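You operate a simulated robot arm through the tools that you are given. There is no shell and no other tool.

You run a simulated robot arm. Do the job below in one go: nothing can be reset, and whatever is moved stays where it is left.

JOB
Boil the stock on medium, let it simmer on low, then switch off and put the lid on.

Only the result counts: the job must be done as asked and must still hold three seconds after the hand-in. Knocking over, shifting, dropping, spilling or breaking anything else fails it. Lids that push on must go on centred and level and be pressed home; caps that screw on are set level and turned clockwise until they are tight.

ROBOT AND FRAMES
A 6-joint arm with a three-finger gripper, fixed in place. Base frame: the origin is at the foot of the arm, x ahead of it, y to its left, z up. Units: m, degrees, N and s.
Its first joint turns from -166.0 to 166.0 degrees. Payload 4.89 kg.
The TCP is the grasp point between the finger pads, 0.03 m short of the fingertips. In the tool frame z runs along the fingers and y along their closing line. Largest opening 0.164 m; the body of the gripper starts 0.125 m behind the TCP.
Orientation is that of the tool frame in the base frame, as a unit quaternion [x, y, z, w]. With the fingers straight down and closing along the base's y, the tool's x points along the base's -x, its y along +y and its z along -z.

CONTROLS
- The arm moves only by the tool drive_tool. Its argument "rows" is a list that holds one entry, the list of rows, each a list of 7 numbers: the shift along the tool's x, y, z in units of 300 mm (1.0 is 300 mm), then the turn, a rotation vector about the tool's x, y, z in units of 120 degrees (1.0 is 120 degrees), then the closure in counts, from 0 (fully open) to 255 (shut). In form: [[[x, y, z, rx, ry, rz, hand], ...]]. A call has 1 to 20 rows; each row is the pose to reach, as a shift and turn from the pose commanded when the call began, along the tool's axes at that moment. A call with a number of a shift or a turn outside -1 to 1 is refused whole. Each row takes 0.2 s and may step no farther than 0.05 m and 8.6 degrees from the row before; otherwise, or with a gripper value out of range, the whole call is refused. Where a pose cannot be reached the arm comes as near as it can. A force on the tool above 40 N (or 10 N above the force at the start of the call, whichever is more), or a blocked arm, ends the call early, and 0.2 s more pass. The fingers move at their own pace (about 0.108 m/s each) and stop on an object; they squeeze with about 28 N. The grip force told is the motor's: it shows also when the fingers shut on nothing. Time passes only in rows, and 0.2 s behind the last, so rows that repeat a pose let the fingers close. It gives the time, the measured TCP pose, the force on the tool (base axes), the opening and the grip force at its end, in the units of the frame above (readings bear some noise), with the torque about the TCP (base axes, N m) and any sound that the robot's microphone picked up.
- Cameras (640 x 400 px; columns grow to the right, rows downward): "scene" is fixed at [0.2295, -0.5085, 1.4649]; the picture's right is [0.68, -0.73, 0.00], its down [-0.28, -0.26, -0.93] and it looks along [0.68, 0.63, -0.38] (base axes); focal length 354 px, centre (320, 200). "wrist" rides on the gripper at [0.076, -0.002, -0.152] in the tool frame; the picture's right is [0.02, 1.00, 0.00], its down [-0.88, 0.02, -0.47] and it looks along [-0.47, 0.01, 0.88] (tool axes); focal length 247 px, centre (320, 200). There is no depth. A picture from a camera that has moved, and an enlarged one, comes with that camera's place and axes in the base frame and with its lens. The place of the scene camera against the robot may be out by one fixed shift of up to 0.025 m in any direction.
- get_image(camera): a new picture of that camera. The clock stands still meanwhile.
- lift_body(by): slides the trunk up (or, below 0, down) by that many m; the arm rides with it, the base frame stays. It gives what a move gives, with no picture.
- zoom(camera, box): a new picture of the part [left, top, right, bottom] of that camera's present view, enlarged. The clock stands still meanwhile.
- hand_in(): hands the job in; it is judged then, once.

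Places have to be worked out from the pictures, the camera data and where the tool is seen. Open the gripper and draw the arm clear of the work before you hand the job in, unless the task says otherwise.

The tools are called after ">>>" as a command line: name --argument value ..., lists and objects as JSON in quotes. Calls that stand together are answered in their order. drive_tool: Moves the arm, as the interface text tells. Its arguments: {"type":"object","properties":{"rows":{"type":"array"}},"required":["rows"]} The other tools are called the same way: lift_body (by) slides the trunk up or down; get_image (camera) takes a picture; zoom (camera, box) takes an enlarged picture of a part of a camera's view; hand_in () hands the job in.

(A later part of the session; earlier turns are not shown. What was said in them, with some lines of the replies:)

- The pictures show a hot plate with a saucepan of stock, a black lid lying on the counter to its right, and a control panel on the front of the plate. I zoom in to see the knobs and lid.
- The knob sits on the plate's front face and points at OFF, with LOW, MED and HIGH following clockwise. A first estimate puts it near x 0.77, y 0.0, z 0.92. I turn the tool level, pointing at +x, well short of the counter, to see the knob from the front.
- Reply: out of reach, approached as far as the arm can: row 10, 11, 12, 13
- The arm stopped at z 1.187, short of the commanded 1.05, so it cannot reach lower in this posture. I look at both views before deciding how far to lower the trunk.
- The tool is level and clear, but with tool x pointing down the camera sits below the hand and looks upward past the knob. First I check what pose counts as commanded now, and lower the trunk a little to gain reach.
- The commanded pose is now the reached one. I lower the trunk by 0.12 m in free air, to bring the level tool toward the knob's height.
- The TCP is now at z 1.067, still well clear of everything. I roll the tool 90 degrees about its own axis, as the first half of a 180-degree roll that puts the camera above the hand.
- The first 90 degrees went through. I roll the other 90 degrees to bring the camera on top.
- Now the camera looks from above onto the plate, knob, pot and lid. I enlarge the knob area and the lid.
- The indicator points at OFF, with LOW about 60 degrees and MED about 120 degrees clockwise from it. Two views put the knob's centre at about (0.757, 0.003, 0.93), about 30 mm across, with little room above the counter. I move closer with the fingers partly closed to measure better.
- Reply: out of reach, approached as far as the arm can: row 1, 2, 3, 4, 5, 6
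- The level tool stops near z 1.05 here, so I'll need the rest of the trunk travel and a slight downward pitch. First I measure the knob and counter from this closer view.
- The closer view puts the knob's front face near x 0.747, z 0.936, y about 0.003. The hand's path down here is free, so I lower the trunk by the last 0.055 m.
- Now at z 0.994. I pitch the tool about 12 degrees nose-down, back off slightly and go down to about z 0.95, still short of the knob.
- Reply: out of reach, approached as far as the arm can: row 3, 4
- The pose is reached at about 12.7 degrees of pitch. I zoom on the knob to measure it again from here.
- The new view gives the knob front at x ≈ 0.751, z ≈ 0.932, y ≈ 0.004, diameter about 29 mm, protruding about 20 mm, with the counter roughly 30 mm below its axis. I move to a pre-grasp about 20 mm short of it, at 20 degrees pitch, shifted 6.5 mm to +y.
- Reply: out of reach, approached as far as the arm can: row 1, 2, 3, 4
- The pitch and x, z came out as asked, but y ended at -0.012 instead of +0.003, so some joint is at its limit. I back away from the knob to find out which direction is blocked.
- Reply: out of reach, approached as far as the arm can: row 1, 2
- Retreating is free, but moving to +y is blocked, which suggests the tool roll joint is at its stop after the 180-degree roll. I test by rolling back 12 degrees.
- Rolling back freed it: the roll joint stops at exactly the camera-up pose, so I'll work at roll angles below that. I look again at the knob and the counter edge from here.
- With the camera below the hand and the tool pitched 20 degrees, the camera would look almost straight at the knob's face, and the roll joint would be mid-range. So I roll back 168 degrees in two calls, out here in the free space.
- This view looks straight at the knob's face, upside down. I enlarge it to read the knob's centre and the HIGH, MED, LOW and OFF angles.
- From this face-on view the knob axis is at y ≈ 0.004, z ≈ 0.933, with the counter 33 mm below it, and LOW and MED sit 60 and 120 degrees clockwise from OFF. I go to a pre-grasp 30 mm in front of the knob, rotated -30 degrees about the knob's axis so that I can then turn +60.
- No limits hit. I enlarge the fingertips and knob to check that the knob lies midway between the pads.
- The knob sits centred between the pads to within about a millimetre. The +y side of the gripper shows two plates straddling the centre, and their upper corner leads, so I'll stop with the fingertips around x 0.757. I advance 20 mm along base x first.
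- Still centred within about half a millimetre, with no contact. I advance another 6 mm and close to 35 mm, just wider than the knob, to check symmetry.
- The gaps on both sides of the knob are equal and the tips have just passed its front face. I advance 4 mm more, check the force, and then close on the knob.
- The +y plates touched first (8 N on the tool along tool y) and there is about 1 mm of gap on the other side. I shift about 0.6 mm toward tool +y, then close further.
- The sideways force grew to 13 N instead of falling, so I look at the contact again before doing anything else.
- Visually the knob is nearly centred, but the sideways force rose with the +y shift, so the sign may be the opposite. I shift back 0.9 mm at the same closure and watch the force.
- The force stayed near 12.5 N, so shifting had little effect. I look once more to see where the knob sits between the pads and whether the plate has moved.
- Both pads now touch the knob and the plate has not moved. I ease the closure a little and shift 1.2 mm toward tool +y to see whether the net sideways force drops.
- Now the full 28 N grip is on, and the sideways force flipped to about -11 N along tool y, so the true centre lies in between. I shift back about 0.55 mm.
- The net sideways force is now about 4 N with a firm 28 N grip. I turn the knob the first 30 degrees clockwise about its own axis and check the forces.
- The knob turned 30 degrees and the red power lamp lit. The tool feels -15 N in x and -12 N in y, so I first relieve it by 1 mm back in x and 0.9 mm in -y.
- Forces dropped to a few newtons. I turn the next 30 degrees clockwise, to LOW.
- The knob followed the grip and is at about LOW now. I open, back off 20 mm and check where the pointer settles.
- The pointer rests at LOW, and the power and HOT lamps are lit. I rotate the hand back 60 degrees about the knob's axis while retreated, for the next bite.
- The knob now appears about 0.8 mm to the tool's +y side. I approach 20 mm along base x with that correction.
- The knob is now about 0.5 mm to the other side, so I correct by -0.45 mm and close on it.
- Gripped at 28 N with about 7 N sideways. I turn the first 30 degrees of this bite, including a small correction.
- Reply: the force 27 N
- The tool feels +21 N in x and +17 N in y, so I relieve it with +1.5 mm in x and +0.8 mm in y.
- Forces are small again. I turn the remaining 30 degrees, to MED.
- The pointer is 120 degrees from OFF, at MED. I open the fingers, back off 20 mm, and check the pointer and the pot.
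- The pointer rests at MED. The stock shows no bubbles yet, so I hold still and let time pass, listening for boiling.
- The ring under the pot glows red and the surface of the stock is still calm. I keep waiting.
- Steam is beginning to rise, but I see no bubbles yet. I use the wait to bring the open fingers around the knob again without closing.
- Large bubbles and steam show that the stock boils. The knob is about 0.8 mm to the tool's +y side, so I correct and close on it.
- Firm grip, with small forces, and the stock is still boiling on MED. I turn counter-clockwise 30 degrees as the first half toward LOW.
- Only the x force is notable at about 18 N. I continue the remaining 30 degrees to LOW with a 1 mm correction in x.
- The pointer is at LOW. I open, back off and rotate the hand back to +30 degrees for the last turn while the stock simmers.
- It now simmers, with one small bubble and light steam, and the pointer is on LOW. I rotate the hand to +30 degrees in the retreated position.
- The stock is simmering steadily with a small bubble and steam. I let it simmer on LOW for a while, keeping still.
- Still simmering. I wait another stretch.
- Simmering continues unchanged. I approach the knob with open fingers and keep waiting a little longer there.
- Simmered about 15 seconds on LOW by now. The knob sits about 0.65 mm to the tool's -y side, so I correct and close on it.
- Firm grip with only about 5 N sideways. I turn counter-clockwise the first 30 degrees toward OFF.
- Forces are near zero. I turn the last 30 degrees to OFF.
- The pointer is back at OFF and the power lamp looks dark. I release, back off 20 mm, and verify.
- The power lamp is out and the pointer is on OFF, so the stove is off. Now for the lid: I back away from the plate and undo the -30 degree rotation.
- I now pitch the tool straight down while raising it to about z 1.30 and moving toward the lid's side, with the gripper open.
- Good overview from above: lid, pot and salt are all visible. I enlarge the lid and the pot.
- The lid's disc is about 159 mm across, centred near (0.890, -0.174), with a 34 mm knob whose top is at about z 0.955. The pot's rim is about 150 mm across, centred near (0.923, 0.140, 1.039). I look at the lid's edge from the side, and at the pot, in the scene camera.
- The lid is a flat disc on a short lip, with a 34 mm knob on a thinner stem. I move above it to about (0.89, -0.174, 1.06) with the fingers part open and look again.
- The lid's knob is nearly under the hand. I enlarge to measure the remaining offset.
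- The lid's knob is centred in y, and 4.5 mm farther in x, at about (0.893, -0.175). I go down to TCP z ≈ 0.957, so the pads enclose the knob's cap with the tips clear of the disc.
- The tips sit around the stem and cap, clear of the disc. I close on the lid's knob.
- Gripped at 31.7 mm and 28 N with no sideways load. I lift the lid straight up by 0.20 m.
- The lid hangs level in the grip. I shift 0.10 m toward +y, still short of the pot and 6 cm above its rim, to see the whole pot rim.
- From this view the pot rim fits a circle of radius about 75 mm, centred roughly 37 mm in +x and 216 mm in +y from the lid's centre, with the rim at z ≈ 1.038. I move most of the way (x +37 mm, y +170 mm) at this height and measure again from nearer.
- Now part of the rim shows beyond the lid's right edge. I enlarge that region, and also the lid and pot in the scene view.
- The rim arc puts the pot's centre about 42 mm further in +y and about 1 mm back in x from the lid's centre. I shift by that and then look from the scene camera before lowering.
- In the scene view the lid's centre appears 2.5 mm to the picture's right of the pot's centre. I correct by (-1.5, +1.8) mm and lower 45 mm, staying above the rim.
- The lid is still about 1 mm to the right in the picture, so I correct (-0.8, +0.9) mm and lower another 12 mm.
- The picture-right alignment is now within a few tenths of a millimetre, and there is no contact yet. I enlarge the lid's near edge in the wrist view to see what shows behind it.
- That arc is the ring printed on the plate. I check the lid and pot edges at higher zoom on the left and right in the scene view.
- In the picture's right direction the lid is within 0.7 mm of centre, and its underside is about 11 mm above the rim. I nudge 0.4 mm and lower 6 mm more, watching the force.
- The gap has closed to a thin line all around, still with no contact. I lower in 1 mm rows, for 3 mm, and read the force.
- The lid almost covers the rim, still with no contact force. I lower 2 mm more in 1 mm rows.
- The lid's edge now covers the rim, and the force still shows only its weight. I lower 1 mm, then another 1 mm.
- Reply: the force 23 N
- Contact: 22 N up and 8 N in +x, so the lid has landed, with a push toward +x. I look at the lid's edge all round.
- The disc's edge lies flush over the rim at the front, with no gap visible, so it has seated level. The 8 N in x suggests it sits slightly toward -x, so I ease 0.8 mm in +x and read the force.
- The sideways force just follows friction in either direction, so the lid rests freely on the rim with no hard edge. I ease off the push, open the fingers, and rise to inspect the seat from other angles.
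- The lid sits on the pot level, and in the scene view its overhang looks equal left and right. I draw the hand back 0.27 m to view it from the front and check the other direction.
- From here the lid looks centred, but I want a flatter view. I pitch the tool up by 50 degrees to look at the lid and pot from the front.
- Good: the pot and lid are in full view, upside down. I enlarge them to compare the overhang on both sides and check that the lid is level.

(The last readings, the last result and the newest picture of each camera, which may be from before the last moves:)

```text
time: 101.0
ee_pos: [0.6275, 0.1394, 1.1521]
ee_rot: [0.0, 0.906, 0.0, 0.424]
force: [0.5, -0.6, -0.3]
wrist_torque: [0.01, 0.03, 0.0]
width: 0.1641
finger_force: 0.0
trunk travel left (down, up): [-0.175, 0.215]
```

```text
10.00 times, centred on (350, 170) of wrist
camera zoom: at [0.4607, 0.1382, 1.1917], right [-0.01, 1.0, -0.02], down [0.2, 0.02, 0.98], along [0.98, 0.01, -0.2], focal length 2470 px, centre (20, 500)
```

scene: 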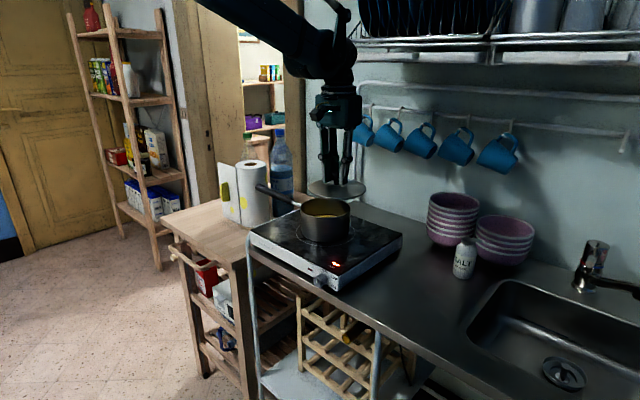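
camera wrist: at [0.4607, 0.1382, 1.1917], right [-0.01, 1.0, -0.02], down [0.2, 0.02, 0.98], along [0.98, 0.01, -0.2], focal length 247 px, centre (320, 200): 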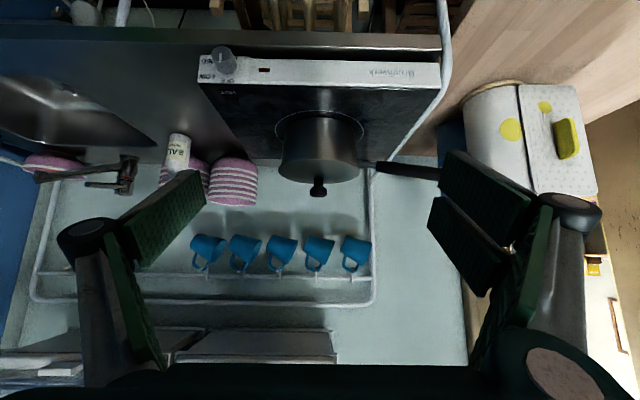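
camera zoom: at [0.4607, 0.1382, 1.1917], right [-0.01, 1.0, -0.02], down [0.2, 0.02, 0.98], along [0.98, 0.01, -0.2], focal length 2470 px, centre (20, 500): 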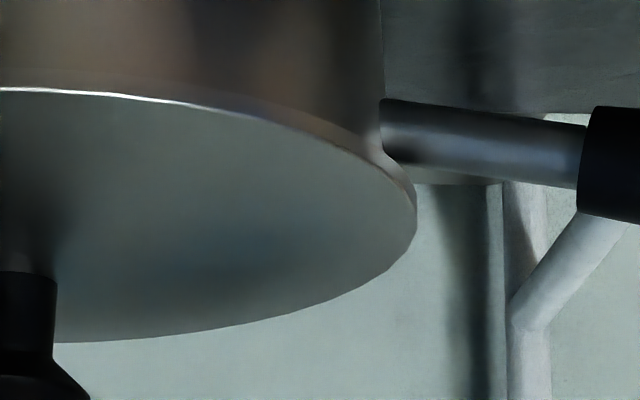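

The overhang is equal on both sides here (within about 0.5 mm) and the lid is level. I check the seam and the stove state once more in the scene view at high zoom.

>>> zoom --camera "scene" --box '[298, 195, 322, 225]'

>>> zoom --camera "scene" --box '[338, 195, 362, 225]'

>>> zoom --camera "scene" --box '[240, 170, 460, 310]'

```text
13.33 times, centred on (310, 210) of scene
camera zoom: at [0.2295, -0.5085, 1.4649], right [0.68, -0.73, 0.0], down [-0.28, -0.26, -0.93], along [0.68, 0.63, -0.38], focal length 4721 px, centre (453, 67)
```

zoom: 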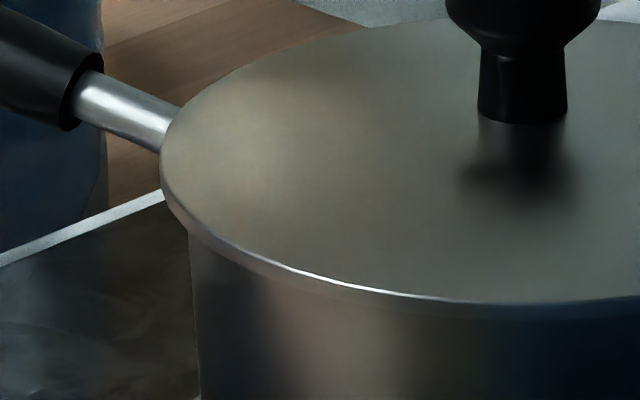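

```text
13.33 times, centred on (350, 210) of scene
camera zoom: at [0.2295, -0.5085, 1.4649], right [0.68, -0.73, 0.0], down [-0.28, -0.26, -0.93], along [0.68, 0.63, -0.38], focal length 4721 px, centre (-80, 67)
```

zoom: 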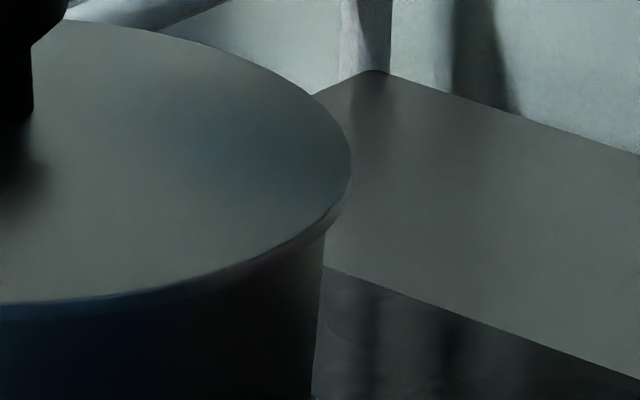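

```text
2.86 times, centred on (350, 240) of scene
camera zoom: at [0.2295, -0.5085, 1.4649], right [0.68, -0.73, 0.0], down [-0.28, -0.26, -0.93], along [0.68, 0.63, -0.38], focal length 1012 px, centre (234, 86)
```

zoom: 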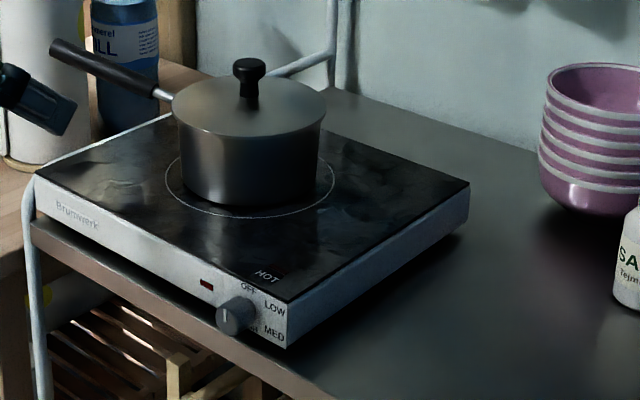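

The lid is flush and centred within about 0.3 mm in this view too, and the plate is off, with its lamps dark and nothing else moved. I draw the arm back up to its starting pose before handing in.

>>> drive_tool --rows '[[[-0.054, 0, -0.0764, 0, 0.0595, 0, 0], [-0.108, 0, -0.1529, 0, 0.119, 0, 0], [-0.162, 0, -0.2293, 0, 0.1786, 0, 0], [-0.216, 0, -0.3057, 0, 0.2381, 0, 0], [-0.27, 0, -0.3821, 0, 0.2976, 0, 0], [-0.324, 0, -0.4586, 0, 0.3571, 0, 0], [-0.378, 0, -0.535, 0, 0.4167, 0, 0], [-0.378, 0, -0.535, 0, 0.4167, 0, 0]]]'

>>> get_image --camera "scene"

>>> zoom --camera "wrist" --box '[180, 160, 420, 310]'

```text
time: 102.8
ee_pos: [0.5795, 0.1392, 1.338]
ee_rot: [0.001, 1.0, 0.0, 0.0]
force: [-0.2, 0.1, 0.3]
wrist_torque: [-0.03, 0.08, 0.01]
width: 0.1641
finger_force: 0.1
trunk travel left (down, up): [-0.175, 0.215]
```

```text
taken
```

scene: 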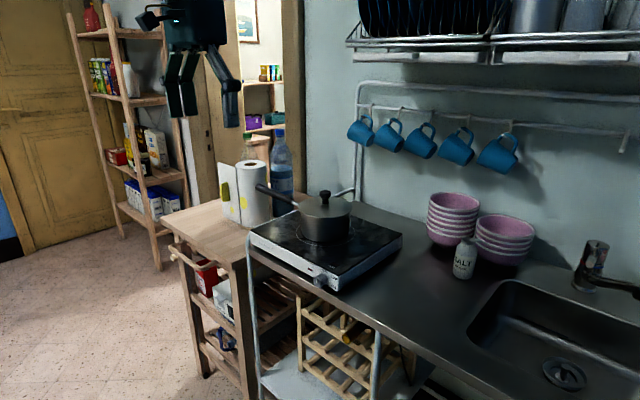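

```text
2.67 times, centred on (300, 235) of wrist
camera zoom: at [0.5022, 0.1376, 1.4916], right [-0.02, 1.0, 0.0], down [0.88, 0.02, 0.47], along [0.47, 0.01, -0.88], focal length 659 px, centre (373, 107)
```

zoom: 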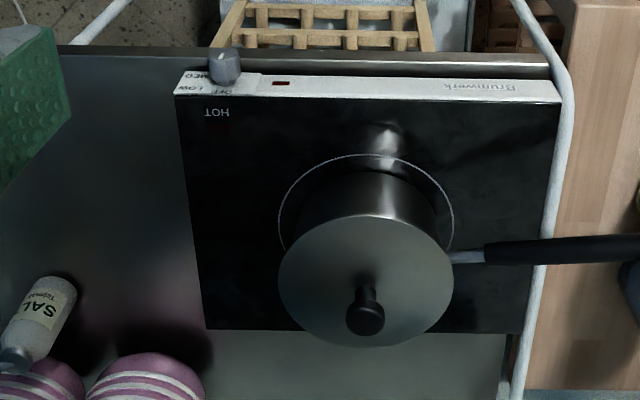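

The stock was boiled on MED, simmered on LOW and switched off. The pointer is on OFF with both lamps dark, the lid is seated flush and centred, and the gripper is open and clear. I hand the job in.

>>> hand_in

```text
The job is handed in.
```

The stock was boiled on medium, simmered on low, and the hot plate is off with the lid on the pot. The job has been handed in, and no verdict has come back yet.

- **Boil:** I turned the knob to MED at about 39 s. Steam showed by 48.5 s and full bubbles by 50.7 s, and I turned it down a few seconds after that.
- **Simmer:** It simmered on LOW for about 17 s, with a small bubble and light steam throughout. The job gave no simmer time, so that length was my choice.
- **Off:** The knob points at OFF, the power lamp went out at once, and the HOT lamp was dark before I finished.
- **Lid:** It sits flush and level, centred to about half a millimetre in both views I checked. It was pushed down with about 22 N when it landed. I did not press it again after letting go, because no gap showed at the rim.

In the last pictures nothing else on the counter had visibly moved. The gripper is open and the arm is back near its starting pose.
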